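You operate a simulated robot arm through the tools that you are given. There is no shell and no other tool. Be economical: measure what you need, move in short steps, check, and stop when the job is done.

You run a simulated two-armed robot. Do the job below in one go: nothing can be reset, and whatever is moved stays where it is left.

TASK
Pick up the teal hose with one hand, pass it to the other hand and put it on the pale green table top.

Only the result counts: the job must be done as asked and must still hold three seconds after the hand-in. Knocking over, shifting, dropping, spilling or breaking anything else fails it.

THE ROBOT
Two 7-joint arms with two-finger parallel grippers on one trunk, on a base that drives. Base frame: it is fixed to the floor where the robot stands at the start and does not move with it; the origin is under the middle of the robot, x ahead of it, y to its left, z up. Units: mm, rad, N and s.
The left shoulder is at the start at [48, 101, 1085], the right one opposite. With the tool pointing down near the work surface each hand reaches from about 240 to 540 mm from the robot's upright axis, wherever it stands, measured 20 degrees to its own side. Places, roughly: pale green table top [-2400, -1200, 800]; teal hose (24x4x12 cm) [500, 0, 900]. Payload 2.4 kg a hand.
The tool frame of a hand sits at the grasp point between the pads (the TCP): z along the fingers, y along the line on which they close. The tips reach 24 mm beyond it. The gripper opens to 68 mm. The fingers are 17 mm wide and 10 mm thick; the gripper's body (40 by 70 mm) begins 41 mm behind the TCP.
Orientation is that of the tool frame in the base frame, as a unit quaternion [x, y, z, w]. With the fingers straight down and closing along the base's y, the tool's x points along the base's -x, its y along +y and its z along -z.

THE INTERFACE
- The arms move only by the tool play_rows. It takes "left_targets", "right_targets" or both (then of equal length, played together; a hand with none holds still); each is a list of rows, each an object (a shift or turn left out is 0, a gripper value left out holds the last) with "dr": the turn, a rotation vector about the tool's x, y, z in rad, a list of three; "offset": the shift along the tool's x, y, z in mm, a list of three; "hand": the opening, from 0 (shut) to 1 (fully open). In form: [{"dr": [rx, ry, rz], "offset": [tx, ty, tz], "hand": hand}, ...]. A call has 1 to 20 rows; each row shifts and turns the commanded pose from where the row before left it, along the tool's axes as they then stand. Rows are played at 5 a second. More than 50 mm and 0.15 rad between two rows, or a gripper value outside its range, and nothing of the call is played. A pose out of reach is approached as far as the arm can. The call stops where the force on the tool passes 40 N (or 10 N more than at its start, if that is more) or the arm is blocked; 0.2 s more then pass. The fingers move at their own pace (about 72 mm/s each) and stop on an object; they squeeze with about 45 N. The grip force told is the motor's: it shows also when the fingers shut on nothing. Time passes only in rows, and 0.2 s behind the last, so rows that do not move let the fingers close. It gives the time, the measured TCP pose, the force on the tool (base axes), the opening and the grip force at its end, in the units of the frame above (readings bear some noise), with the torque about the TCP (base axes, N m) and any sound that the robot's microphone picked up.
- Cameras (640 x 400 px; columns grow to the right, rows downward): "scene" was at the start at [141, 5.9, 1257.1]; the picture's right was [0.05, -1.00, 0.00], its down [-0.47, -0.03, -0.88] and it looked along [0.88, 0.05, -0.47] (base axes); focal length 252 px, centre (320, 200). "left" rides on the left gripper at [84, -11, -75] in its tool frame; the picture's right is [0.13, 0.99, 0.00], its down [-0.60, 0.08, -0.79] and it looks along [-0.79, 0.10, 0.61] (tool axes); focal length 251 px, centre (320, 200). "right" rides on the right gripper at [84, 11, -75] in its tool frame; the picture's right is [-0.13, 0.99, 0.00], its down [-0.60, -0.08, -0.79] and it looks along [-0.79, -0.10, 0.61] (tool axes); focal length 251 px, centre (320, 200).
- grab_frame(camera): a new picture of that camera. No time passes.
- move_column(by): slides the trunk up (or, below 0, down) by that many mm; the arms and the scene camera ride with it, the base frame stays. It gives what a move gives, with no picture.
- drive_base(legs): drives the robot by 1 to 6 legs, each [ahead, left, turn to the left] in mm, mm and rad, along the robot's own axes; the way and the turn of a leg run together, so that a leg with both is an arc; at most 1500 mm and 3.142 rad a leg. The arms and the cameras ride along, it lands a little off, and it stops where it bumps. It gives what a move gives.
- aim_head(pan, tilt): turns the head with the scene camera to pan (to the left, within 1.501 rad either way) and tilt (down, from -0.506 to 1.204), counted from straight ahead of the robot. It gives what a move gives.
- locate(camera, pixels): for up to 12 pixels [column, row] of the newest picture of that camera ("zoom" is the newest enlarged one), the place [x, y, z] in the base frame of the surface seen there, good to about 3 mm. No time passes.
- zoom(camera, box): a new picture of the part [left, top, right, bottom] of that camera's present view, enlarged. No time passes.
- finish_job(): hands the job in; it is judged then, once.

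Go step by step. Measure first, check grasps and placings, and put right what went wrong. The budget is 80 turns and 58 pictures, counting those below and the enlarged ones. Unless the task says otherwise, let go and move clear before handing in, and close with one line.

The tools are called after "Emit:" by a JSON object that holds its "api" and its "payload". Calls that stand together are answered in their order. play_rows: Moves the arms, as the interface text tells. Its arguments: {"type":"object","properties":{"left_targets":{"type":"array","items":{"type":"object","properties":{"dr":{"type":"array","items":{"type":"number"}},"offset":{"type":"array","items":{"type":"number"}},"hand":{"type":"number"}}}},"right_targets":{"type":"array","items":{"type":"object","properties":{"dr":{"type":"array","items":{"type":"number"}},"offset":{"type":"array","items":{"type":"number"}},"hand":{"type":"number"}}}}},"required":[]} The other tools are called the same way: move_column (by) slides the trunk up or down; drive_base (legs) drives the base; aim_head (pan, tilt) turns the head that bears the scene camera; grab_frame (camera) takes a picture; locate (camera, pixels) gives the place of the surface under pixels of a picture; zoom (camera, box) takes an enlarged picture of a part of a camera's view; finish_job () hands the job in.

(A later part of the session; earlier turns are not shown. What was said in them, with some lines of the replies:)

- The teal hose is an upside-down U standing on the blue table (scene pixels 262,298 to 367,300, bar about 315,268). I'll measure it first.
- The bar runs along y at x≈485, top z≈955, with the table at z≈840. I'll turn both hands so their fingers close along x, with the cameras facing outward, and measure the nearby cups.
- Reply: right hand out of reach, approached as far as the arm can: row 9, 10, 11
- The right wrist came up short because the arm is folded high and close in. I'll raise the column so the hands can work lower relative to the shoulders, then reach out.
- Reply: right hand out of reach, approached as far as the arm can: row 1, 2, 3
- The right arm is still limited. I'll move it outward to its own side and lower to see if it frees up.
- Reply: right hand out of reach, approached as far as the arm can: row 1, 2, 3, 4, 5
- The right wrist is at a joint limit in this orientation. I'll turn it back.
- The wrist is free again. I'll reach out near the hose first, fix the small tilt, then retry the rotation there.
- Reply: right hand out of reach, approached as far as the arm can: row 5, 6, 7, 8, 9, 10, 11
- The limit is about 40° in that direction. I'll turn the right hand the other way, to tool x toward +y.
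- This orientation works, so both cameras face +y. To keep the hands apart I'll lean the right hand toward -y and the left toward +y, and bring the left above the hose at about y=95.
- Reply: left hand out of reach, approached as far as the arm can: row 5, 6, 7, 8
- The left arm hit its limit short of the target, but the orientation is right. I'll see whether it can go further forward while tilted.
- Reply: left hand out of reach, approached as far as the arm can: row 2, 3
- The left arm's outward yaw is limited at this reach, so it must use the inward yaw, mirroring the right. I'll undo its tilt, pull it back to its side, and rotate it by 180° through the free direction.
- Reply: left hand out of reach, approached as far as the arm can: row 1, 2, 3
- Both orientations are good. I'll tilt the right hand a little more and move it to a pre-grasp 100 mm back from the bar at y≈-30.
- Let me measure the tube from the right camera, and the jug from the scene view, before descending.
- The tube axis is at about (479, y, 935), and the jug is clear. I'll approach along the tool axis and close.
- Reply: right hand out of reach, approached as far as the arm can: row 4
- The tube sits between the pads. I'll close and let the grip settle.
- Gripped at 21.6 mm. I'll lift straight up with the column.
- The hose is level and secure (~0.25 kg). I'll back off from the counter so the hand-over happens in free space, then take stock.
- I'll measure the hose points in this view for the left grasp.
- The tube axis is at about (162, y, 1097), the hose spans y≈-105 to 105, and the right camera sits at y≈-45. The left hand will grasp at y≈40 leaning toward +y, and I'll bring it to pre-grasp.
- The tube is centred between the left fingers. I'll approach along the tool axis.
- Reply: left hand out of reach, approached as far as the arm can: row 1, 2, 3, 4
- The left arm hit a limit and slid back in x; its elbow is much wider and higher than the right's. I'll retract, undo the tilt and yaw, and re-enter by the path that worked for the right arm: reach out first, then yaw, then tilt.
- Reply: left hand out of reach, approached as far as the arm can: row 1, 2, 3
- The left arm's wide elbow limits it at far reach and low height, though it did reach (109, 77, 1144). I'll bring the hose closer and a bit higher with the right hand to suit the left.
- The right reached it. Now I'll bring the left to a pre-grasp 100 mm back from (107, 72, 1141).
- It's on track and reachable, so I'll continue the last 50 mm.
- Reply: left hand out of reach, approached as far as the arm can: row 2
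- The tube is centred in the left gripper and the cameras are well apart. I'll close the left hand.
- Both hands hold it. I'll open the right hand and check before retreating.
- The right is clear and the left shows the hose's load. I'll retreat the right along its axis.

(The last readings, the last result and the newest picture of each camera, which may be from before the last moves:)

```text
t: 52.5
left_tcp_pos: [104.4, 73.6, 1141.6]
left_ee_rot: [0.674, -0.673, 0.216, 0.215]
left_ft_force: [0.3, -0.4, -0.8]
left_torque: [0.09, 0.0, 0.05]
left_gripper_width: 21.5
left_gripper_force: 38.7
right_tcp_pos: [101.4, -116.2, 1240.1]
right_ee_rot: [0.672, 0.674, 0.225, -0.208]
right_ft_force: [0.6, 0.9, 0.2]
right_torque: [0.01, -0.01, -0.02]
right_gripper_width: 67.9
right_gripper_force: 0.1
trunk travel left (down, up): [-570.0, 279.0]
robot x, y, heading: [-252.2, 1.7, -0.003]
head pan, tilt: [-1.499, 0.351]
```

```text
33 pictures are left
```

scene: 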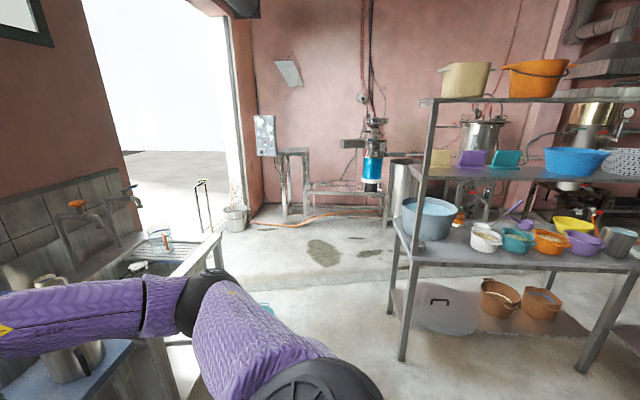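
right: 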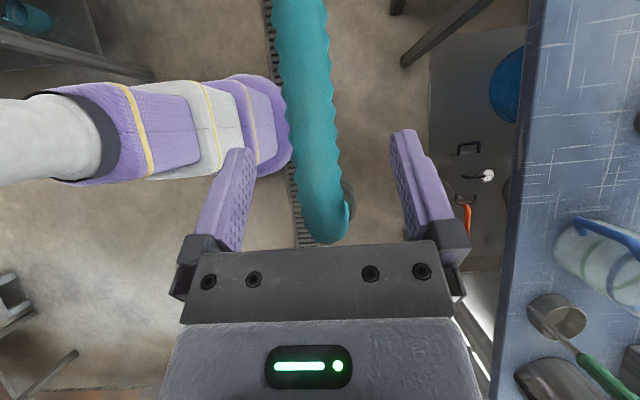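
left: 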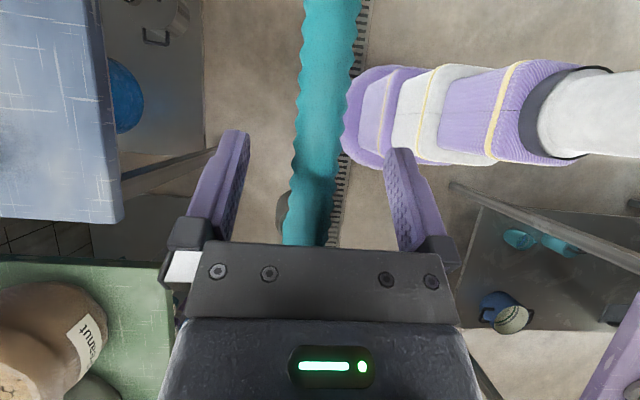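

The hand-over worked. There's a shelf rack to the right/behind on the way, so I'll measure it and then look rearward.

Emit:
{"api": "locate", "payload": {"camera": "scene", "pixels": [[402, 358], [414, 262], [396, 222], [582, 372], [632, 285], [430, 100], [345, 300], [230, 320], [610, 395], [560, 255]]}}

Emit:
{"api": "drive_base", "payload": {"legs": [[0, 0, -1.5]]}}

Emit:
{"api": "aim_head", "payload": {"pan": -1.2, "tilt": 0.4}}

Emit:
{"api": "grab_frame", "payload": {"camera": "scene"}}

```text
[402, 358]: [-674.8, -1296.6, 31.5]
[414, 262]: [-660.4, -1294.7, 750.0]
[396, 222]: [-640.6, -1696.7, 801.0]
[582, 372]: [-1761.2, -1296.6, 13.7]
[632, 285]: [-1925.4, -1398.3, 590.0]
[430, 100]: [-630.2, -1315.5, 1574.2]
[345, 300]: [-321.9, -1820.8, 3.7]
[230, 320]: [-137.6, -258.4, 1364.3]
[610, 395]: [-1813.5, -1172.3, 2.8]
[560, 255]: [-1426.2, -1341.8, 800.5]
```

```text
t: 56.5
left_tcp_pos: [-144.9, -348.5, 1141.7]
left_ee_rot: [-0.046, 0.951, -0.015, -0.305]
left_ft_force: [-0.6, -0.5, -0.3]
left_torque: [0.03, -0.12, -0.04]
left_gripper_width: 21.1
left_gripper_force: 38.0
right_tcp_pos: [-334.7, -363.3, 1239.2]
right_ee_rot: [0.95, 0.047, 0.307, -0.003]
right_ft_force: [-0.3, -0.1, -0.9]
right_torque: [0.0, 0.02, 0.0]
right_gripper_width: 68.0
right_gripper_force: 0.1
trunk travel left (down, up): [-570.0, 279.0]
robot x, y, heading: [-256.6, 0.5, -1.474]
head pan, tilt: [-1.499, 0.351]
```

```text
t: 57.3
left_tcp_pos: [-145.1, -347.8, 1142.1]
left_ee_rot: [-0.046, 0.951, -0.016, -0.305]
left_ft_force: [-1.0, 0.0, 0.6]
left_torque: [0.02, -0.11, 0.01]
left_gripper_width: 21.5
left_gripper_force: 38.2
right_tcp_pos: [-334.7, -362.9, 1238.7]
right_ee_rot: [0.951, 0.048, 0.307, -0.003]
right_ft_force: [0.6, -0.4, 0.1]
right_torque: [0.01, 0.01, 0.02]
right_gripper_width: 67.8
right_gripper_force: 0.0
trunk travel left (down, up): [-570.0, 279.0]
robot x, y, heading: [-252.0, -0.6, -1.479]
head pan, tilt: [-1.201, 0.4]
```

```text
32 pictures are left
```

scene: 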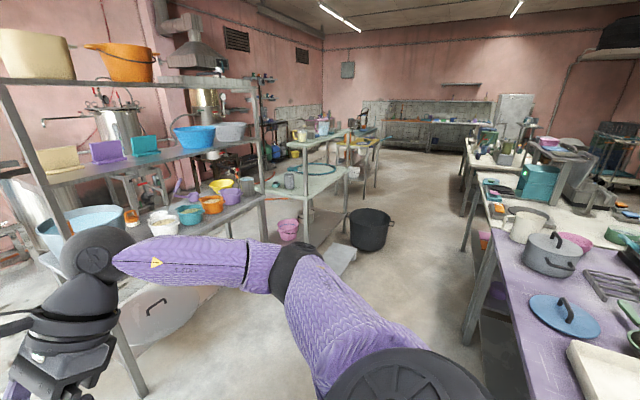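

There's a pale table around pixel (310,180) beyond the rack. I'll zoom and measure it.

Emit:
{"api": "zoom", "payload": {"camera": "scene", "box": [240, 110, 400, 260]}}

Emit:
{"api": "locate", "payload": {"camera": "scene", "pixels": [[310, 180], [270, 190], [312, 194], [345, 178], [340, 155], [370, 245], [262, 240], [350, 215], [470, 335], [495, 235], [340, 270], [240, 195]]}}

```text
2.67 times, centred on (320, 185) of scene
```

zoom: 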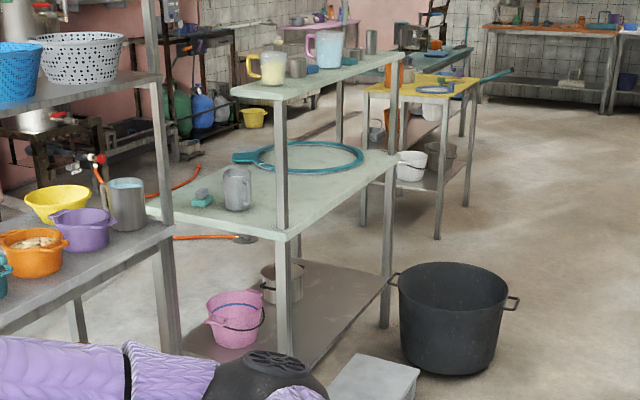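

```text
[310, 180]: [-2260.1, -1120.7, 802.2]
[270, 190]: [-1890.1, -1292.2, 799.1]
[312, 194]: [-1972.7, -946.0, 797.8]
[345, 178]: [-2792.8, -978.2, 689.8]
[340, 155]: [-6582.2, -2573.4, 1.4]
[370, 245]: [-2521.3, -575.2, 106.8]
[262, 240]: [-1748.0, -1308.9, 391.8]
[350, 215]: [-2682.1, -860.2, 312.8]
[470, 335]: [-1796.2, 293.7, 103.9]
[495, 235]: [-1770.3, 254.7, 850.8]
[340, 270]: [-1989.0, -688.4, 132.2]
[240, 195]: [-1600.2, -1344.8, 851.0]
```

The pale green table top is at z≈800, with an upper shelf on posts, a ring, a mug and a sponge on it. I'll measure those details in the zoom.

Emit:
{"api": "locate", "payload": {"camera": "zoom", "pixels": [[283, 228], [150, 208], [283, 85], [235, 95], [400, 55], [238, 205], [203, 200], [240, 160], [340, 170], [388, 165], [374, 365], [285, 345]]}}

Emit:
{"api": "locate", "payload": {"camera": "zoom", "pixels": [[300, 215], [270, 225], [250, 215], [300, 190], [350, 185], [370, 158], [400, 340], [505, 340], [450, 370], [385, 300], [160, 220], [290, 50]]}}

```text
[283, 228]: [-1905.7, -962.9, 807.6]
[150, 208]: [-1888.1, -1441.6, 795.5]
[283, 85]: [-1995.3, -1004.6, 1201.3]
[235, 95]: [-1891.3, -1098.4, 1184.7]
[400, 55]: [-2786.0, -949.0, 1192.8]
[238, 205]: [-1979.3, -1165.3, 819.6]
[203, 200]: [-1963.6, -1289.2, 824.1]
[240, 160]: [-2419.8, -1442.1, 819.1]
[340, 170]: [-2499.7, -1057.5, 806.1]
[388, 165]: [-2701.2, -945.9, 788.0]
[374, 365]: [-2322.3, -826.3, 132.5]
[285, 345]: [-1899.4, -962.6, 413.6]
```

```text
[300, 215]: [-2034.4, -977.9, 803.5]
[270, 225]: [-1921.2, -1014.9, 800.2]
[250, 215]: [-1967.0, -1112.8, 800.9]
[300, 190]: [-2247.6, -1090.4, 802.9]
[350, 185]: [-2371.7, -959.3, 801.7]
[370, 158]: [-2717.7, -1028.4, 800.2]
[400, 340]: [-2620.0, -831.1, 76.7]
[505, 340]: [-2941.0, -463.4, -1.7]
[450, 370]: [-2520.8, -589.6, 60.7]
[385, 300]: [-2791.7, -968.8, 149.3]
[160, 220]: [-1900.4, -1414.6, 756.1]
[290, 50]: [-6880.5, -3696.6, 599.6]
```

The table spans x −1890…−2800 and y −940…−1450, with a shelf at z≈1190 over its north strip. I'll drive down the corridor facing west and look from closer up.

Emit:
{"api": "drive_base", "payload": {"legs": [[0, 0, -1.66], [1000, 450, 0]]}}

Emit:
{"api": "aim_head", "payload": {"pan": 0.45, "tilt": 0.5}}

Emit:
{"api": "grab_frame", "payload": {"camera": "scene"}}

```text
t: 66.9
left_tcp_pos: [-1607.6, -536.6, 1140.5]
left_ee_rot: [0.671, 0.675, 0.215, -0.217]
left_ft_force: [0.1, -0.1, -0.7]
left_torque: [-0.13, -0.03, -0.04]
left_gripper_width: 21.3
left_gripper_force: 38.4
right_tcp_pos: [-1603.8, -347.9, 1239.2]
right_ee_rot: [0.675, -0.671, 0.208, 0.225]
right_ft_force: [0.4, 0.5, -0.6]
right_torque: [-0.01, 0.01, 0.04]
right_gripper_width: 67.9
right_gripper_force: 0.0
trunk travel left (down, up): [-570.0, 279.0]
robot x, y, heading: [-1252.2, -460.3, -3.137]
head pan, tilt: [-1.201, 0.4]
```

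```text
t: 68.6
left_tcp_pos: [-1606.5, -537.7, 1141.2]
left_ee_rot: [0.671, 0.675, 0.215, -0.217]
left_ft_force: [0.1, -0.7, 0.4]
left_torque: [-0.11, 0.01, 0.0]
left_gripper_width: 21.3
left_gripper_force: 38.9
right_tcp_pos: [-1604.5, -348.3, 1239.5]
right_ee_rot: [0.676, -0.67, 0.209, 0.225]
right_ft_force: [0.3, 0.2, -0.1]
right_torque: [0.0, -0.01, 0.0]
right_gripper_width: 68.0
right_gripper_force: 0.0
trunk travel left (down, up): [-570.0, 279.0]
robot x, y, heading: [-1246.5, -461.4, -3.14]
head pan, tilt: [0.45, 0.499]
```

```text
30 pictures are left
```

scene: 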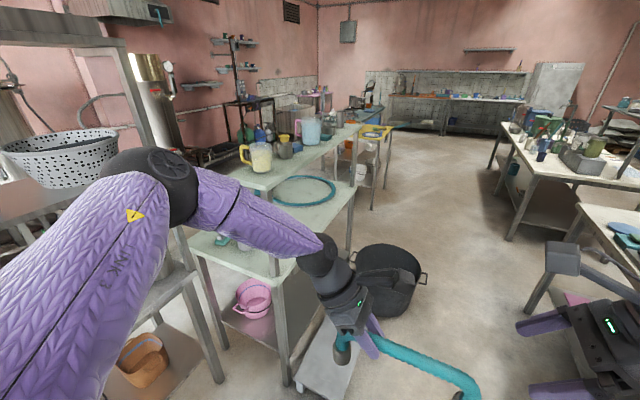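

The left arm's elbow sticks out and hides the table. I'll locate the elbow, the rack end, and the free floor to the south before choosing where to stand.

Emit:
{"api": "locate", "payload": {"camera": "scene", "pixels": [[150, 185], [30, 310], [215, 195], [320, 250], [225, 380], [165, 250], [190, 150], [245, 135], [285, 375], [330, 375], [385, 280], [122, 45]]}}

Emit:
{"api": "zoom", "payload": {"camera": "scene", "box": [180, 70, 400, 260]}}

Emit:
{"api": "locate", "payload": {"camera": "zoom", "pixels": [[190, 175], [130, 245], [100, 200], [170, 215], [240, 130], [300, 250], [330, 300], [440, 290], [330, 380], [460, 325], [500, 180], [130, 100]]}}

```text
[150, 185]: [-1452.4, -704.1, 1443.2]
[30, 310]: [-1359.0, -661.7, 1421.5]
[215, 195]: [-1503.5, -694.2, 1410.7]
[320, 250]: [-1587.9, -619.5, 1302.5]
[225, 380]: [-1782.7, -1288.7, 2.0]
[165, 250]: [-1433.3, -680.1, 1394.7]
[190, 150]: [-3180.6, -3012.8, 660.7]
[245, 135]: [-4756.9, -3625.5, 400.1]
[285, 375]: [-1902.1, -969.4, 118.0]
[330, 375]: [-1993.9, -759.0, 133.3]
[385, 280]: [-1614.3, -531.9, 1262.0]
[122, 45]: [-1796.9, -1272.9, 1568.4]
```

```text
2.11 times, centred on (290, 165) of scene
```

zoom: 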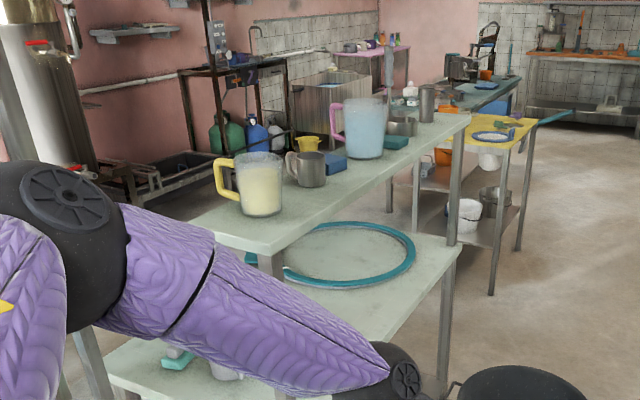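

```text
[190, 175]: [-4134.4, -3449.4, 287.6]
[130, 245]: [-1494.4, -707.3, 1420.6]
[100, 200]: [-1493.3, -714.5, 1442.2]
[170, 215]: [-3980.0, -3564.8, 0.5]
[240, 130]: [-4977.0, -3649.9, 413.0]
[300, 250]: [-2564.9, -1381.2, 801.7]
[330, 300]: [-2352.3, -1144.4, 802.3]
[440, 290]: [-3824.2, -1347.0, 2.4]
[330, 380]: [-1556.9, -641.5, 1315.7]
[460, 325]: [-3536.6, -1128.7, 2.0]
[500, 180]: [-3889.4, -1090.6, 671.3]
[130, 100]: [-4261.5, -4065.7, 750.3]
```

The elbow is only about 290 mm out. The west end and south side look open, so I'll check the corridor clearances: the pot, the north table legs, the yellow table and the ring's extent.

Emit:
{"api": "locate", "payload": {"camera": "scene", "pixels": [[512, 238], [424, 278], [385, 255], [492, 170], [372, 208], [440, 130], [480, 140], [545, 245], [345, 250], [400, 200]]}}

Emit:
{"api": "locate", "payload": {"camera": "zoom", "pixels": [[413, 245], [350, 225], [283, 275], [350, 285], [455, 250], [492, 293], [465, 115], [345, 205], [265, 210], [180, 355], [250, 258], [570, 118]]}}

```text
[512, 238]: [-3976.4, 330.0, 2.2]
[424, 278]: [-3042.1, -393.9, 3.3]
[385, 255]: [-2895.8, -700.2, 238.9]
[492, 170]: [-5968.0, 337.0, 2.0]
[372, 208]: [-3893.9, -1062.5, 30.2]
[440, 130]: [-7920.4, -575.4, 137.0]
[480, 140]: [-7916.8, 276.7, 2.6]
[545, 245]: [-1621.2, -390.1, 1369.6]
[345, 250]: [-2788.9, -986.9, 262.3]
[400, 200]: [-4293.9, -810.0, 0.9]
```

```text
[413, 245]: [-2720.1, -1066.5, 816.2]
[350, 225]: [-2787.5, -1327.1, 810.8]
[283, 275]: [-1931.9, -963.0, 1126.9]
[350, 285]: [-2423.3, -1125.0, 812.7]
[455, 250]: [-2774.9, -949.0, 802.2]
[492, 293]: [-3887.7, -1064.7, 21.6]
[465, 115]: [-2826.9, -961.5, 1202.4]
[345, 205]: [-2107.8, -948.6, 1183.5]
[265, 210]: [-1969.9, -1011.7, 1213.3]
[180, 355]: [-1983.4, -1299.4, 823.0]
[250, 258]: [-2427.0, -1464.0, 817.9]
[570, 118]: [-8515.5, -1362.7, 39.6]
```

The free patch on the table is x −2080…−2380, y<−1320, best reached from the south side by going around the west end. The corridor at y≈−30 is clear. I'll drive to the west end, turn south and look.

Emit:
{"api": "drive_base", "payload": {"legs": [[0, -430, 0], [1100, 0, 0], [1000, 0, 0], [0, 0, 1.571]]}}

Emit:
{"api": "aim_head", "payload": {"pan": 0.1, "tilt": 0.45}}

Emit:
{"api": "grab_frame", "payload": {"camera": "scene"}}

```text
t: 85.3
left_tcp_pos: [-3307.6, -412.2, 1142.5]
left_ee_rot: [-0.008, 0.952, -0.004, -0.304]
left_ft_force: [-0.2, 0.9, 0.0]
left_torque: [0.0, -0.13, 0.02]
left_gripper_width: 21.3
left_gripper_force: 38.2
right_tcp_pos: [-3497.6, -411.7, 1238.8]
right_ee_rot: [0.952, 0.008, 0.307, 0.011]
right_ft_force: [0.3, -0.2, -0.6]
right_torque: [0.04, -0.01, 0.02]
right_gripper_width: 68.1
right_gripper_force: 0.0
trunk travel left (down, up): [-570.0, 279.0]
robot x, y, heading: [-3385.1, -54.5, -1.558]
head pan, tilt: [0.45, 0.499]
```

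```text
t: 86.1
left_tcp_pos: [-3308.0, -413.0, 1142.8]
left_ee_rot: [-0.007, 0.952, -0.003, -0.305]
left_ft_force: [-0.6, -1.4, 0.6]
left_torque: [0.01, -0.1, 0.01]
left_gripper_width: 21.4
left_gripper_force: 38.3
right_tcp_pos: [-3497.4, -413.4, 1239.3]
right_ee_rot: [0.952, 0.008, 0.306, 0.01]
right_ft_force: [0.6, -1.3, -0.1]
right_torque: [0.0, 0.03, 0.02]
right_gripper_width: 67.9
right_gripper_force: 0.0
trunk travel left (down, up): [-570.0, 279.0]
robot x, y, heading: [-3387.5, -60.5, -1.557]
head pan, tilt: [0.099, 0.45]
```

```text
28 pictures are left
```

scene: 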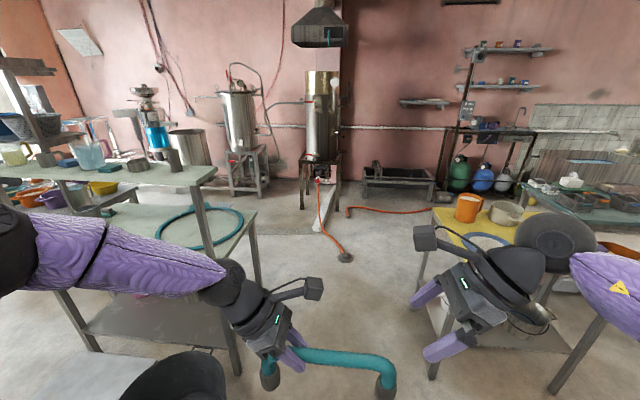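

I can see the lane between the table leg (240,370) and the yellow table leg (432,375), with an orange gas hose on the floor at (346,257). I'll measure these.

Emit:
{"api": "locate", "payload": {"camera": "scene", "pixels": [[240, 370], [432, 378], [346, 258], [324, 225], [350, 212], [260, 288], [300, 205], [433, 210], [235, 192], [435, 305], [250, 235], [200, 245]]}}

Emit:
{"api": "aim_head", "payload": {"pan": 0.75, "tilt": 0.35}}

Emit:
{"api": "grab_frame", "payload": {"camera": "scene"}}

```text
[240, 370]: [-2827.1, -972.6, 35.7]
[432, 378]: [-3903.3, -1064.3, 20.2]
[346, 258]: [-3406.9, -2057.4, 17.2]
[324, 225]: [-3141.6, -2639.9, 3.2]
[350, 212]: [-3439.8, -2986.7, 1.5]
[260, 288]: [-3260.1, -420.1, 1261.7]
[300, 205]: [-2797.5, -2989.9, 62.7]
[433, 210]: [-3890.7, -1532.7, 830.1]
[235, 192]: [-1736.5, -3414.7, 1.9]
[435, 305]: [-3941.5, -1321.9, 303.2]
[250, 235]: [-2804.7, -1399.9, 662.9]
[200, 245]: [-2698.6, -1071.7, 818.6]
```

```text
t: 87.1
left_tcp_pos: [-3308.6, -412.6, 1142.5]
left_ee_rot: [-0.008, 0.952, -0.003, -0.305]
left_ft_force: [-0.4, -0.9, -0.2]
left_torque: [0.0, -0.15, 0.01]
left_gripper_width: 21.3
left_gripper_force: 38.6
right_tcp_pos: [-3498.4, -412.1, 1239.6]
right_ee_rot: [0.952, 0.009, 0.307, 0.009]
right_ft_force: [0.4, 0.2, 0.2]
right_torque: [-0.01, -0.03, -0.03]
right_gripper_width: 68.0
right_gripper_force: 0.1
trunk travel left (down, up): [-570.0, 279.0]
robot x, y, heading: [-3386.2, -56.2, -1.552]
head pan, tilt: [0.75, 0.351]
```

```text
27 pictures are left
```

scene: 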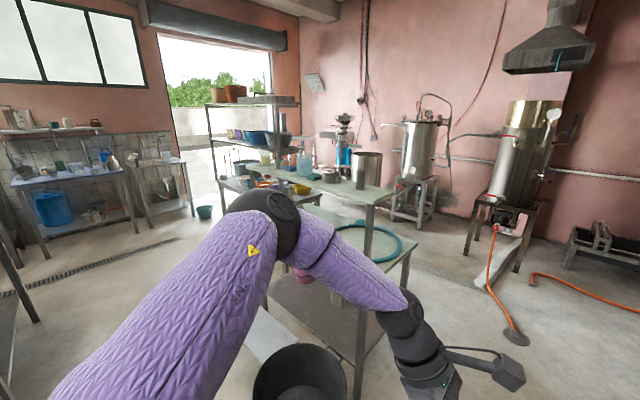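

South of the table is open floor; the gas hose ends at (−3407,−2057) and I'll stay clear of it. I'll drive around the southwest corner and turn to face north.

Emit:
{"api": "drive_base", "payload": {"legs": [[1440, 30, 0], [430, 480, 0], [0, 0, 3.12]]}}

Emit:
{"api": "aim_head", "payload": {"pan": -0.5, "tilt": 0.5}}

Emit:
{"api": "grab_frame", "payload": {"camera": "scene"}}

```text
t: 104.6
left_tcp_pos: [-2933.2, -1534.9, 1142.1]
left_ee_rot: [0.952, -0.004, 0.305, 0.0]
left_ft_force: [0.6, -0.1, -0.4]
left_torque: [0.0, 0.15, -0.02]
left_gripper_width: 21.3
left_gripper_force: 38.0
right_tcp_pos: [-2745.6, -1540.1, 1240.6]
right_ee_rot: [0.002, 0.952, 0.013, -0.307]
right_ft_force: [-0.4, 0.0, 0.4]
right_torque: [0.04, -0.03, -0.02]
right_gripper_width: 68.2
right_gripper_force: 0.0
trunk travel left (down, up): [-570.0, 279.0]
robot x, y, heading: [-2866.5, -1893.3, 1.559]
head pan, tilt: [0.75, 0.351]
```

```text
t: 106.1
left_tcp_pos: [-2933.9, -1534.8, 1142.5]
left_ee_rot: [0.953, -0.003, 0.304, 0.0]
left_ft_force: [-0.4, 0.6, 0.4]
left_torque: [-0.06, 0.1, -0.03]
left_gripper_width: 21.2
left_gripper_force: 38.2
right_tcp_pos: [-2743.5, -1540.0, 1238.5]
right_ee_rot: [0.002, 0.952, 0.013, -0.307]
right_ft_force: [0.1, 0.5, 0.6]
right_torque: [0.02, -0.01, -0.03]
right_gripper_width: 68.2
right_gripper_force: 0.0
trunk travel left (down, up): [-570.0, 279.0]
robot x, y, heading: [-2865.6, -1896.1, 1.557]
head pan, tilt: [-0.499, 0.499]
```

```text
26 pictures are left
```

scene: 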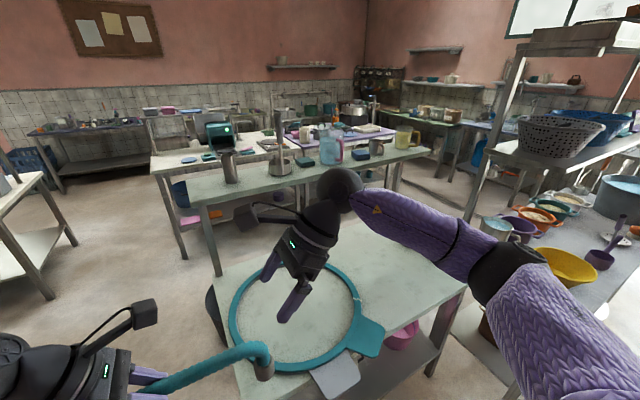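

Now I see the table top: a teal ring-sieve, and a grey object at (335,375). I'll measure the edges and the free area.

Emit:
{"api": "locate", "payload": {"camera": "scene", "pixels": [[335, 375], [375, 335], [350, 350], [430, 345], [463, 290], [400, 300], [415, 270], [405, 320], [240, 395], [380, 365], [540, 300], [470, 215]]}}

Emit:
{"api": "zoom", "payload": {"camera": "scene", "box": [300, 240, 500, 400]}}

```text
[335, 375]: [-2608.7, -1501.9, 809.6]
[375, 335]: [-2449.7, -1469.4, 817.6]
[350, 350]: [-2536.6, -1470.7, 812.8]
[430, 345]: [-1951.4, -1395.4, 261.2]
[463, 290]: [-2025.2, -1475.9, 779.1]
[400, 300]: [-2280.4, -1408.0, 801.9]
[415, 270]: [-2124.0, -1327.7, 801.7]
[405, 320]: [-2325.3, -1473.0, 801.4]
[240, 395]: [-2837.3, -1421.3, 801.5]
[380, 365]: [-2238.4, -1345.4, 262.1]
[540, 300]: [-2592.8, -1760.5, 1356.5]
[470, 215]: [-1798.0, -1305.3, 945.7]
```

```text
2.50 times, centred on (400, 320) of scene
```

zoom: 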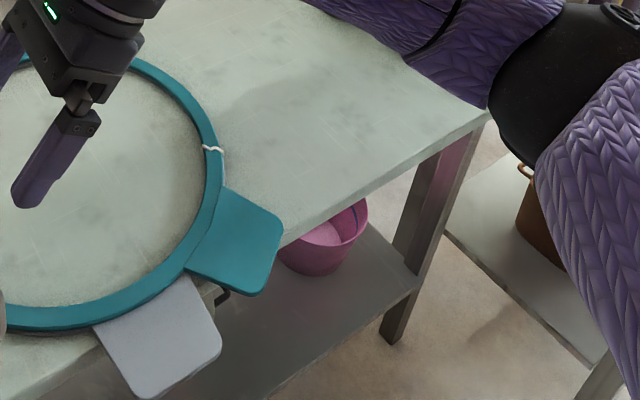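

The free patch is x −2030…−2390, y −1320…−1470 (south edge y≈−1480). I'll strafe right to x≈−2210 and forward a little, then look again.

Emit:
{"api": "drive_base", "payload": {"legs": [[0, -655, 0.012], [50, 0, 0]]}}

Emit:
{"api": "aim_head", "payload": {"pan": 0.1, "tilt": 0.75}}

Emit:
{"api": "grab_frame", "payload": {"camera": "scene"}}

```text
t: 110.2
left_tcp_pos: [-2293.2, -1485.9, 1140.6]
left_ee_rot: [0.952, 0.0, 0.305, 0.0]
left_ft_force: [-0.3, 0.0, -0.1]
left_torque: [-0.02, 0.14, 0.0]
left_gripper_width: 21.3
left_gripper_force: 39.0
right_tcp_pos: [-2102.9, -1490.3, 1238.2]
right_ee_rot: [-0.002, 0.952, 0.011, -0.307]
right_ft_force: [-0.6, 0.8, 0.2]
right_torque: [0.03, 0.01, 0.04]
right_gripper_width: 68.0
right_gripper_force: 0.0
trunk travel left (down, up): [-570.0, 279.0]
robot x, y, heading: [-2218.3, -1847.5, 1.561]
head pan, tilt: [-0.499, 0.499]
```

```text
t: 111.2
left_tcp_pos: [-2294.2, -1488.4, 1140.0]
left_ee_rot: [0.953, 0.001, 0.304, -0.001]
left_ft_force: [-0.1, -0.1, 1.0]
left_torque: [0.01, 0.15, -0.02]
left_gripper_width: 21.7
left_gripper_force: 38.5
right_tcp_pos: [-2104.0, -1491.6, 1239.0]
right_ee_rot: [-0.002, 0.952, 0.012, -0.306]
right_ft_force: [0.0, -0.2, -0.6]
right_torque: [-0.02, -0.02, 0.01]
right_gripper_width: 68.1
right_gripper_force: 0.1
trunk travel left (down, up): [-570.0, 279.0]
robot x, y, heading: [-2220.6, -1847.6, 1.566]
head pan, tilt: [0.099, 0.75]
```

```text
24 pictures are left
```

scene: 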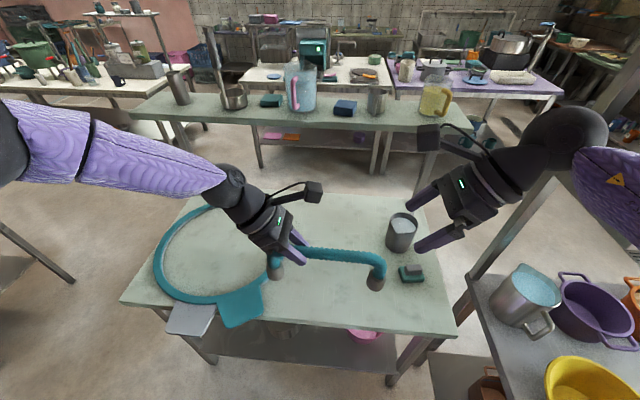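

A clear view now: hose over the free patch, mug and sponge to the right, ring tab to the left. I'll measure the landing zone.

Emit:
{"api": "locate", "payload": {"camera": "scene", "pixels": [[265, 290], [250, 322], [300, 322], [400, 332], [330, 300], [404, 285], [398, 268], [390, 245], [265, 235], [345, 255], [377, 288], [275, 270]]}}

Emit:
{"api": "grab_frame", "payload": {"camera": "left"}}

```text
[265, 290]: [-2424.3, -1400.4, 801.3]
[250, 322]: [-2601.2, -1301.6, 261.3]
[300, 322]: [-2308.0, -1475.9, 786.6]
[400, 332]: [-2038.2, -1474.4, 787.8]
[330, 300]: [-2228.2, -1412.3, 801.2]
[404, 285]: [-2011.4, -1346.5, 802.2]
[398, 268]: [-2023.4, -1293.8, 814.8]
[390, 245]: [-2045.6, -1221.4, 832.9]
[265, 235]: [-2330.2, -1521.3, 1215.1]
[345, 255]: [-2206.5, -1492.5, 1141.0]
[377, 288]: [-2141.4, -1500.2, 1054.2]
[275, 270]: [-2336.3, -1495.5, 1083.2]
```

```text
23 pictures are left
```

left: 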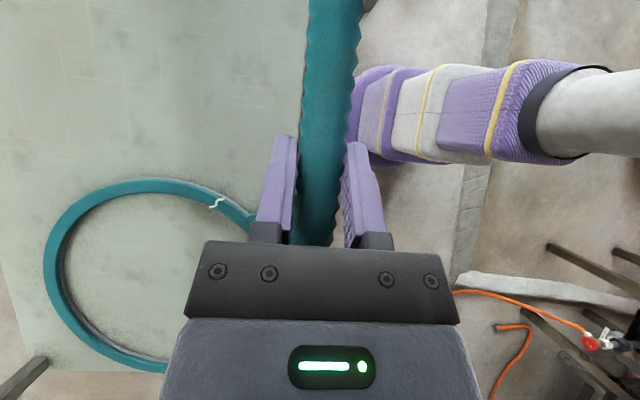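

The hose centre is near x≈−2238 and needs about 95 mm more north. I'll try extending the left arm, with a slight rise to ease its reach.

Emit:
{"api": "play_rows", "payload": {"left_targets": [{"offset": [0, -20, -8]}, {"offset": [0, -20, -8]}, {"offset": [0, -20, -8]}, {"offset": [0, -20, -8]}, {"offset": [0, -18, 0]}]}}

```text
t: 112.4
left_tcp_pos: [-2331.7, -1430.0, 1191.5]
left_ee_rot: [0.952, 0.001, 0.306, -0.001]
left_ft_force: [-0.2, 0.3, -1.9]
left_torque: [-0.04, 0.12, 0.01]
left_gripper_width: 21.3
left_gripper_force: 38.7
left hand out of reach, approached as far as the arm can: row 1, 2, 3, 4, 5
right_tcp_pos: [-2103.8, -1492.1, 1239.0]
right_ee_rot: [-0.002, 0.952, 0.012, -0.306]
right_ft_force: [-0.1, 0.6, 0.0]
right_torque: [0.04, -0.04, -0.01]
right_gripper_width: 67.8
right_gripper_force: 0.0
trunk travel left (down, up): [-570.0, 279.0]
robot x, y, heading: [-2219.1, -1845.4, 1.571]
head pan, tilt: [0.099, 0.75]
```

The left hand now sits at rel (415, 113). I need the base ~40 mm right and ~40 mm forward, so I'll check the right elbow's clearance to the rack first.

Emit:
{"api": "aim_head", "payload": {"pan": -0.9, "tilt": 0.5}}

Emit:
{"api": "grab_frame", "payload": {"camera": "scene"}}

```text
t: 113.6
left_tcp_pos: [-2331.5, -1430.6, 1192.3]
left_ee_rot: [0.952, 0.0, 0.305, -0.001]
left_ft_force: [-0.5, 0.7, -2.3]
left_torque: [-0.04, 0.11, 0.02]
left_gripper_width: 21.5
left_gripper_force: 37.7
right_tcp_pos: [-2104.1, -1491.3, 1239.2]
right_ee_rot: [-0.003, 0.952, 0.012, -0.307]
right_ft_force: [-0.6, -0.8, 0.1]
right_torque: [-0.02, 0.01, 0.0]
right_gripper_width: 67.9
right_gripper_force: 0.0
trunk travel left (down, up): [-570.0, 279.0]
robot x, y, heading: [-2221.6, -1846.9, 1.571]
head pan, tilt: [-0.901, 0.499]
```

```text
22 pictures are left
```

scene: 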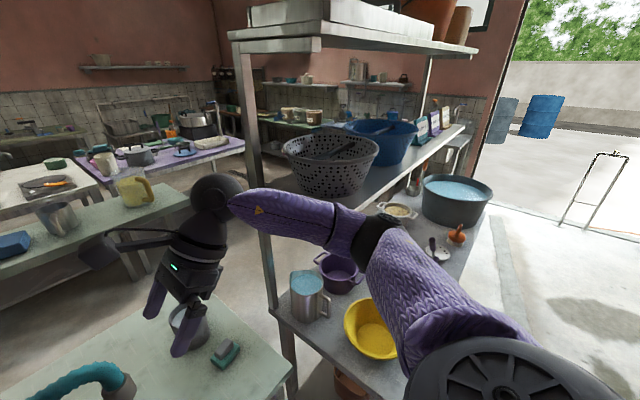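

Emit:
{"api": "locate", "payload": {"camera": "scene", "pixels": [[378, 235], [400, 232], [395, 260], [350, 228], [265, 205], [340, 190], [288, 340], [275, 305], [305, 280], [335, 45], [370, 300], [440, 265]]}}

```text
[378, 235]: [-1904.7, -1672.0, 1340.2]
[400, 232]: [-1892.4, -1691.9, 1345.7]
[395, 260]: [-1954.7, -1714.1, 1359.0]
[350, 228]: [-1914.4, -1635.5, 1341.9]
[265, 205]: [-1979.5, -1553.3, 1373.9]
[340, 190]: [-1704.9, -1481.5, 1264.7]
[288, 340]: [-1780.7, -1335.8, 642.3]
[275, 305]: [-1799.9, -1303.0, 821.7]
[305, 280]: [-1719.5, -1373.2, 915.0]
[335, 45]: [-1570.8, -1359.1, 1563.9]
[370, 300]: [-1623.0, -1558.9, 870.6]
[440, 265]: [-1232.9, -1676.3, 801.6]
```

The right elbow is only ~60 mm from the rack. I'll tuck the right hand up, forward and inward to draw the elbow in.

Emit:
{"api": "play_rows", "payload": {"right_targets": [{"offset": [18, 0, -24]}, {"offset": [18, 13, 2]}, {"offset": [18, 13, 6]}, {"offset": [18, 13, 6]}]}}

Emit:
{"api": "grab_frame", "payload": {"camera": "scene"}}

Emit:
{"api": "locate", "payload": {"camera": "scene", "pixels": [[378, 235], [400, 232], [395, 260], [350, 228], [360, 210], [340, 210], [420, 235], [380, 215]]}}

```text
t: 114.6
left_tcp_pos: [-2331.9, -1429.8, 1192.7]
left_ee_rot: [0.952, 0.002, 0.305, -0.002]
left_ft_force: [-0.8, 0.2, -1.4]
left_torque: [0.03, 0.09, 0.0]
left_gripper_width: 21.2
left_gripper_force: 38.7
right_tcp_pos: [-2156.0, -1454.8, 1291.6]
right_ee_rot: [-0.002, 0.952, 0.011, -0.307]
right_ft_force: [0.1, 0.4, 0.0]
right_torque: [0.0, -0.01, 0.01]
right_gripper_width: 68.0
right_gripper_force: 0.0
trunk travel left (down, up): [-570.0, 279.0]
robot x, y, heading: [-2219.7, -1845.3, 1.573]
head pan, tilt: [-0.901, 0.499]
```

```text
21 pictures are left
```

scene: 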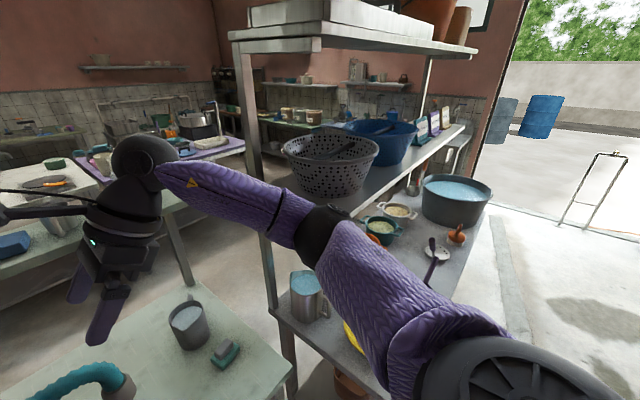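

```text
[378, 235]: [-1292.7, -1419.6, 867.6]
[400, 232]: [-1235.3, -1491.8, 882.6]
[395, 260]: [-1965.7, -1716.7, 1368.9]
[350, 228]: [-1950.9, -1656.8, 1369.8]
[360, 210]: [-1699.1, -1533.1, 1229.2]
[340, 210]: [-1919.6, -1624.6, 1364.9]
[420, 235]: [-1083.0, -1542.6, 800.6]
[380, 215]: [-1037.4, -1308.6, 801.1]
```

The elbow is drawn in to x≈−1920. I'll shift the base 45 mm right and 42 mm forward.

Emit:
{"api": "drive_base", "payload": {"legs": [[42, -45, 0]]}}

Emit:
{"api": "aim_head", "payload": {"pan": 0.1, "tilt": 0.8}}

Emit:
{"api": "grab_frame", "payload": {"camera": "scene"}}

```text
t: 115.6
left_tcp_pos: [-2285.0, -1387.7, 1191.3]
left_ee_rot: [0.952, 0.001, 0.305, -0.001]
left_ft_force: [0.9, 0.5, -2.3]
left_torque: [0.02, 0.12, 0.02]
left_gripper_width: 21.4
left_gripper_force: 38.3
right_tcp_pos: [-2110.0, -1410.9, 1290.5]
right_ee_rot: [-0.002, 0.951, 0.012, -0.308]
right_ft_force: [-0.8, -0.4, 0.2]
right_torque: [-0.04, 0.02, -0.01]
right_gripper_width: 68.2
right_gripper_force: 0.1
trunk travel left (down, up): [-570.0, 279.0]
robot x, y, heading: [-2172.0, -1802.2, 1.574]
head pan, tilt: [-0.901, 0.499]
```

```text
t: 116.9
left_tcp_pos: [-2286.8, -1388.5, 1192.4]
left_ee_rot: [0.952, 0.001, 0.305, -0.002]
left_ft_force: [0.5, -0.7, -2.6]
left_torque: [0.01, 0.12, 0.01]
left_gripper_width: 21.2
left_gripper_force: 38.9
right_tcp_pos: [-2109.3, -1412.1, 1290.3]
right_ee_rot: [-0.002, 0.952, 0.012, -0.307]
right_ft_force: [-0.7, -0.4, -0.3]
right_torque: [0.02, 0.01, 0.0]
right_gripper_width: 67.9
right_gripper_force: 0.0
trunk travel left (down, up): [-570.0, 279.0]
robot x, y, heading: [-2176.1, -1801.7, 1.574]
head pan, tilt: [0.099, 0.799]
```

```text
20 pictures are left
```

scene: 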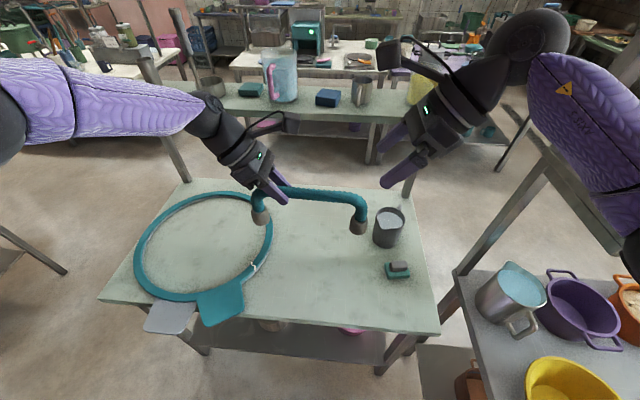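

The hose is positioned over the free patch. I'll measure its leg ends, then lower the column most of the way.

Emit:
{"api": "locate", "payload": {"camera": "scene", "pixels": [[358, 232], [261, 222], [275, 188], [310, 191], [345, 196], [357, 222], [261, 213]]}}

Emit:
{"api": "move_column", "payload": {"by": -240}}

Emit:
{"api": "grab_frame", "payload": {"camera": "scene"}}

Emit:
{"api": "zoom", "payload": {"camera": "scene", "box": [200, 180, 440, 340]}}

```text
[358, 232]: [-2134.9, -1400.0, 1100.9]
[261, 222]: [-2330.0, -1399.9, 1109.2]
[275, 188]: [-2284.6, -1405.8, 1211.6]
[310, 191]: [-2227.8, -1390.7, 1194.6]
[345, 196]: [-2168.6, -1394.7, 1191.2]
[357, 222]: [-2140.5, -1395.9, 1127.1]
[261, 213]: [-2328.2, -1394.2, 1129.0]
```

```text
t: 119.4
left_tcp_pos: [-2286.9, -1388.4, 952.4]
left_ee_rot: [0.952, 0.001, 0.305, -0.002]
left_ft_force: [-0.8, 0.5, -1.9]
left_torque: [-0.01, 0.11, 0.03]
left_gripper_width: 21.5
left_gripper_force: 38.5
right_tcp_pos: [-2109.8, -1412.6, 1051.2]
right_ee_rot: [-0.002, 0.952, 0.011, -0.307]
right_ft_force: [0.5, 0.1, 0.5]
right_torque: [0.01, 0.02, -0.02]
right_gripper_width: 68.1
right_gripper_force: 0.1
trunk travel left (down, up): [-330.0, 520.0]
robot x, y, heading: [-2175.0, -1807.2, 1.571]
head pan, tilt: [0.099, 0.799]
```

```text
19 pictures are left
```

scene: 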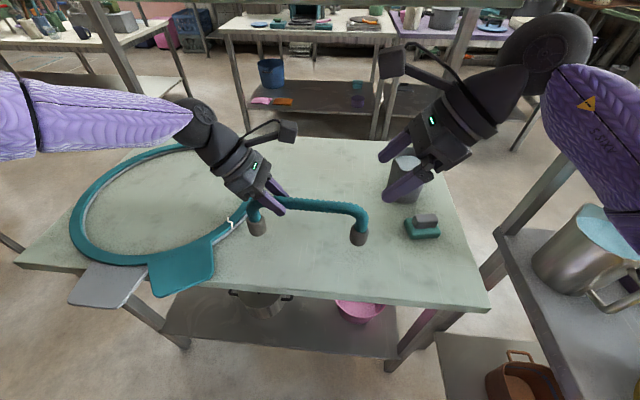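

```text
2.50 times, centred on (320, 260) of scene
```

zoom: 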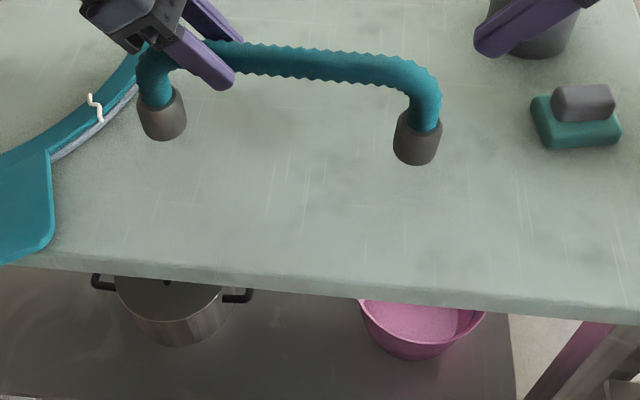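

I'll check the leg-bottom heights and the clearance to the ring rim.

Emit:
{"api": "locate", "payload": {"camera": "zoom", "pixels": [[163, 136], [416, 161], [139, 105], [125, 95], [80, 140], [48, 170], [195, 150], [418, 180], [165, 200], [440, 140], [532, 110], [300, 68]]}}

```text
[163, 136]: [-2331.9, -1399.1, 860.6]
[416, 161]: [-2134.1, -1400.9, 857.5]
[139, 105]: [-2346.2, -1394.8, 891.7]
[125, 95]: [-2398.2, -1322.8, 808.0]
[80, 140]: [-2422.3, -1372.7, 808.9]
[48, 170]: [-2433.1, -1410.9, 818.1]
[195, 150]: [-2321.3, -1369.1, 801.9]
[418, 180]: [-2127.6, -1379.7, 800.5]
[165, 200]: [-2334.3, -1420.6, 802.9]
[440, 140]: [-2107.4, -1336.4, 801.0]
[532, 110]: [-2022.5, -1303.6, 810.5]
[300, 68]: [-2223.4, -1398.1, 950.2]
```

The gap is about 54 mm, with 65 mm to the ring. I'll lower 44 mm, then in small steps watching the force.

Emit:
{"api": "move_column", "payload": {"by": -44}}

Emit:
{"api": "move_column", "payload": {"by": -4}}

```text
t: 120.3
left_tcp_pos: [-2286.2, -1388.8, 909.7]
left_ee_rot: [0.952, 0.001, 0.305, -0.001]
left_ft_force: [0.6, 0.2, -3.2]
left_torque: [-0.02, 0.14, -0.01]
left_gripper_width: 21.4
left_gripper_force: 38.1
right_tcp_pos: [-2109.6, -1411.6, 1008.1]
right_ee_rot: [-0.003, 0.952, 0.012, -0.307]
right_ft_force: [0.4, 0.0, -0.1]
right_torque: [-0.02, 0.0, -0.02]
right_gripper_width: 67.9
right_gripper_force: 0.1
trunk travel left (down, up): [-286.0, 563.0]
robot x, y, heading: [-2177.0, -1806.6, 1.573]
head pan, tilt: [0.099, 0.799]
```

```text
t: 120.8
left_tcp_pos: [-2288.4, -1387.8, 905.0]
left_ee_rot: [0.952, 0.002, 0.306, -0.003]
left_ft_force: [-10.8, 1.9, 11.1]
left_torque: [0.04, -0.86, 0.17]
left_gripper_width: 21.4
left_gripper_force: 38.5
right_tcp_pos: [-2111.3, -1412.8, 1004.2]
right_ee_rot: [-0.004, 0.952, 0.011, -0.306]
right_ft_force: [0.3, -0.8, 0.0]
right_torque: [-0.01, 0.02, 0.02]
right_gripper_width: 68.3
right_gripper_force: 0.1
trunk travel left (down, up): [-282.0, 567.0]
robot x, y, heading: [-2177.9, -1808.1, 1.567]
head pan, tilt: [0.099, 0.799]
```

Contact: 11 N up, with the torque showing the right leg touching first. I'll look at it.

Emit:
{"api": "zoom", "payload": {"camera": "scene", "box": [200, 180, 440, 340]}}

```text
2.50 times, centred on (320, 260) of scene
```

zoom: 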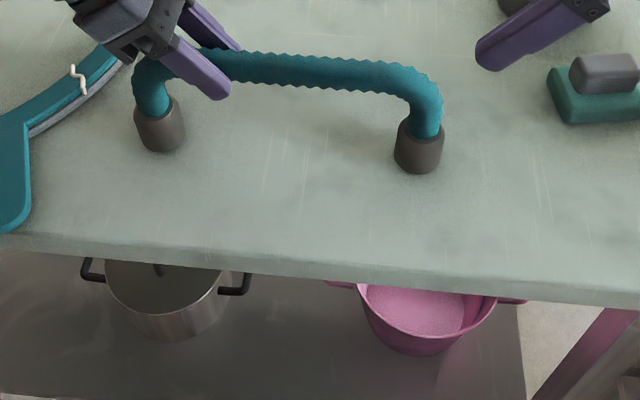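

The hose is essentially level and nearly seated. I'll lower 1.5 mm more, then open the left hand.

Emit:
{"api": "move_column", "payload": {"by": -1.5}}

Emit:
{"api": "play_rows", "payload": {"left_targets": [{"hand": 0.5}, {"hand": 0.75}, {"hand": 1}, {}, {}]}}

Emit:
{"api": "zoom", "payload": {"camera": "scene", "box": [200, 180, 440, 340]}}

Emit:
{"api": "grab_frame", "payload": {"camera": "left"}}

```text
t: 121.3
left_tcp_pos: [-2289.0, -1388.7, 902.7]
left_ee_rot: [0.952, 0.001, 0.306, -0.003]
left_ft_force: [-16.6, 2.6, 22.1]
left_torque: [0.03, 0.04, 0.14]
left_gripper_width: 21.4
left_gripper_force: 38.4
right_tcp_pos: [-2111.3, -1413.3, 1003.8]
right_ee_rot: [-0.002, 0.952, 0.013, -0.306]
right_ft_force: [0.2, 0.0, -0.2]
right_torque: [0.0, 0.01, -0.02]
right_gripper_width: 68.1
right_gripper_force: 0.1
trunk travel left (down, up): [-281.0, 569.0]
robot x, y, heading: [-2172.6, -1804.7, 1.568]
head pan, tilt: [0.099, 0.799]
```

```text
t: 122.5
left_tcp_pos: [-2285.9, -1388.1, 902.8]
left_ee_rot: [0.952, 0.0, 0.305, -0.001]
left_ft_force: [0.2, -0.2, 0.5]
left_torque: [0.01, -0.02, -0.02]
left_gripper_width: 68.0
left_gripper_force: 0.0
right_tcp_pos: [-2111.2, -1413.2, 1003.2]
right_ee_rot: [-0.002, 0.952, 0.012, -0.307]
right_ft_force: [-0.8, -0.1, 0.2]
right_torque: [0.03, 0.01, 0.02]
right_gripper_width: 67.9
right_gripper_force: 0.1
trunk travel left (down, up): [-281.0, 569.0]
robot x, y, heading: [-2176.4, -1804.0, 1.57]
head pan, tilt: [0.099, 0.799]
```

```text
2.50 times, centred on (320, 260) of scene
```

zoom: 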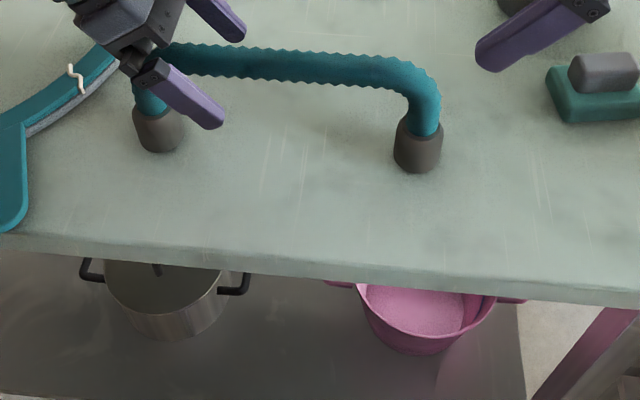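

```text
15 pictures are left
```

left: 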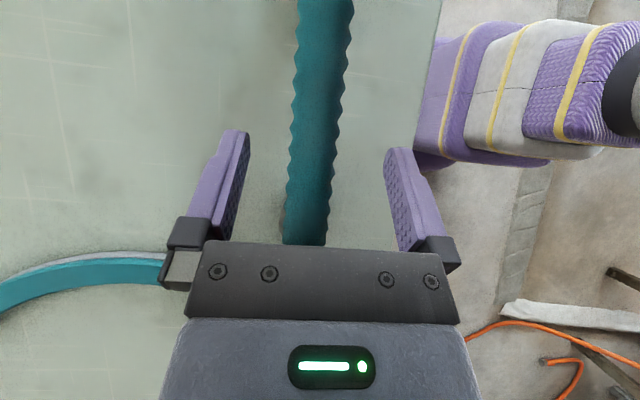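

The hose stands free and the fingers are open on both sides. I'll retreat straight up with the column and verify.

Emit:
{"api": "move_column", "payload": {"by": 180}}

Emit:
{"api": "grab_frame", "payload": {"camera": "scene"}}

```text
t: 124.5
left_tcp_pos: [-2287.2, -1388.0, 1083.0]
left_ee_rot: [0.952, 0.001, 0.305, -0.001]
left_ft_force: [0.6, -0.1, 0.1]
left_torque: [0.0, -0.02, 0.0]
left_gripper_width: 67.9
left_gripper_force: 0.1
right_tcp_pos: [-2110.0, -1412.1, 1182.6]
right_ee_rot: [-0.001, 0.952, 0.012, -0.307]
right_ft_force: [-0.4, 0.1, -0.2]
right_torque: [0.01, 0.02, -0.01]
right_gripper_width: 68.0
right_gripper_force: 0.0
trunk travel left (down, up): [-461.0, 389.0]
robot x, y, heading: [-2171.7, -1801.9, 1.571]
head pan, tilt: [0.099, 0.799]
```

```text
14 pictures are left
```

scene: 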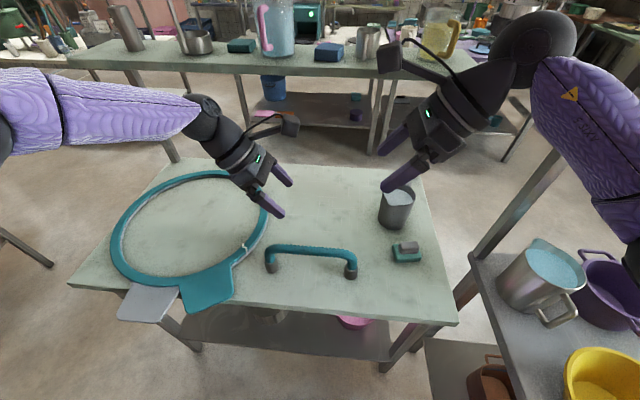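

The hose stands upright on the pale green table top (pixels 268,262 to 352,272). Both hands are clear of it, and the ring, mug and sponge are undisturbed, so I'm handing in.

Emit:
{"api": "finish_job", "payload": {}}

```text
The job is handed in.
```

The right hand picked up the teal hose and passed it to the left, which stood it upright on the pale green table top; nothing else in view was moved.
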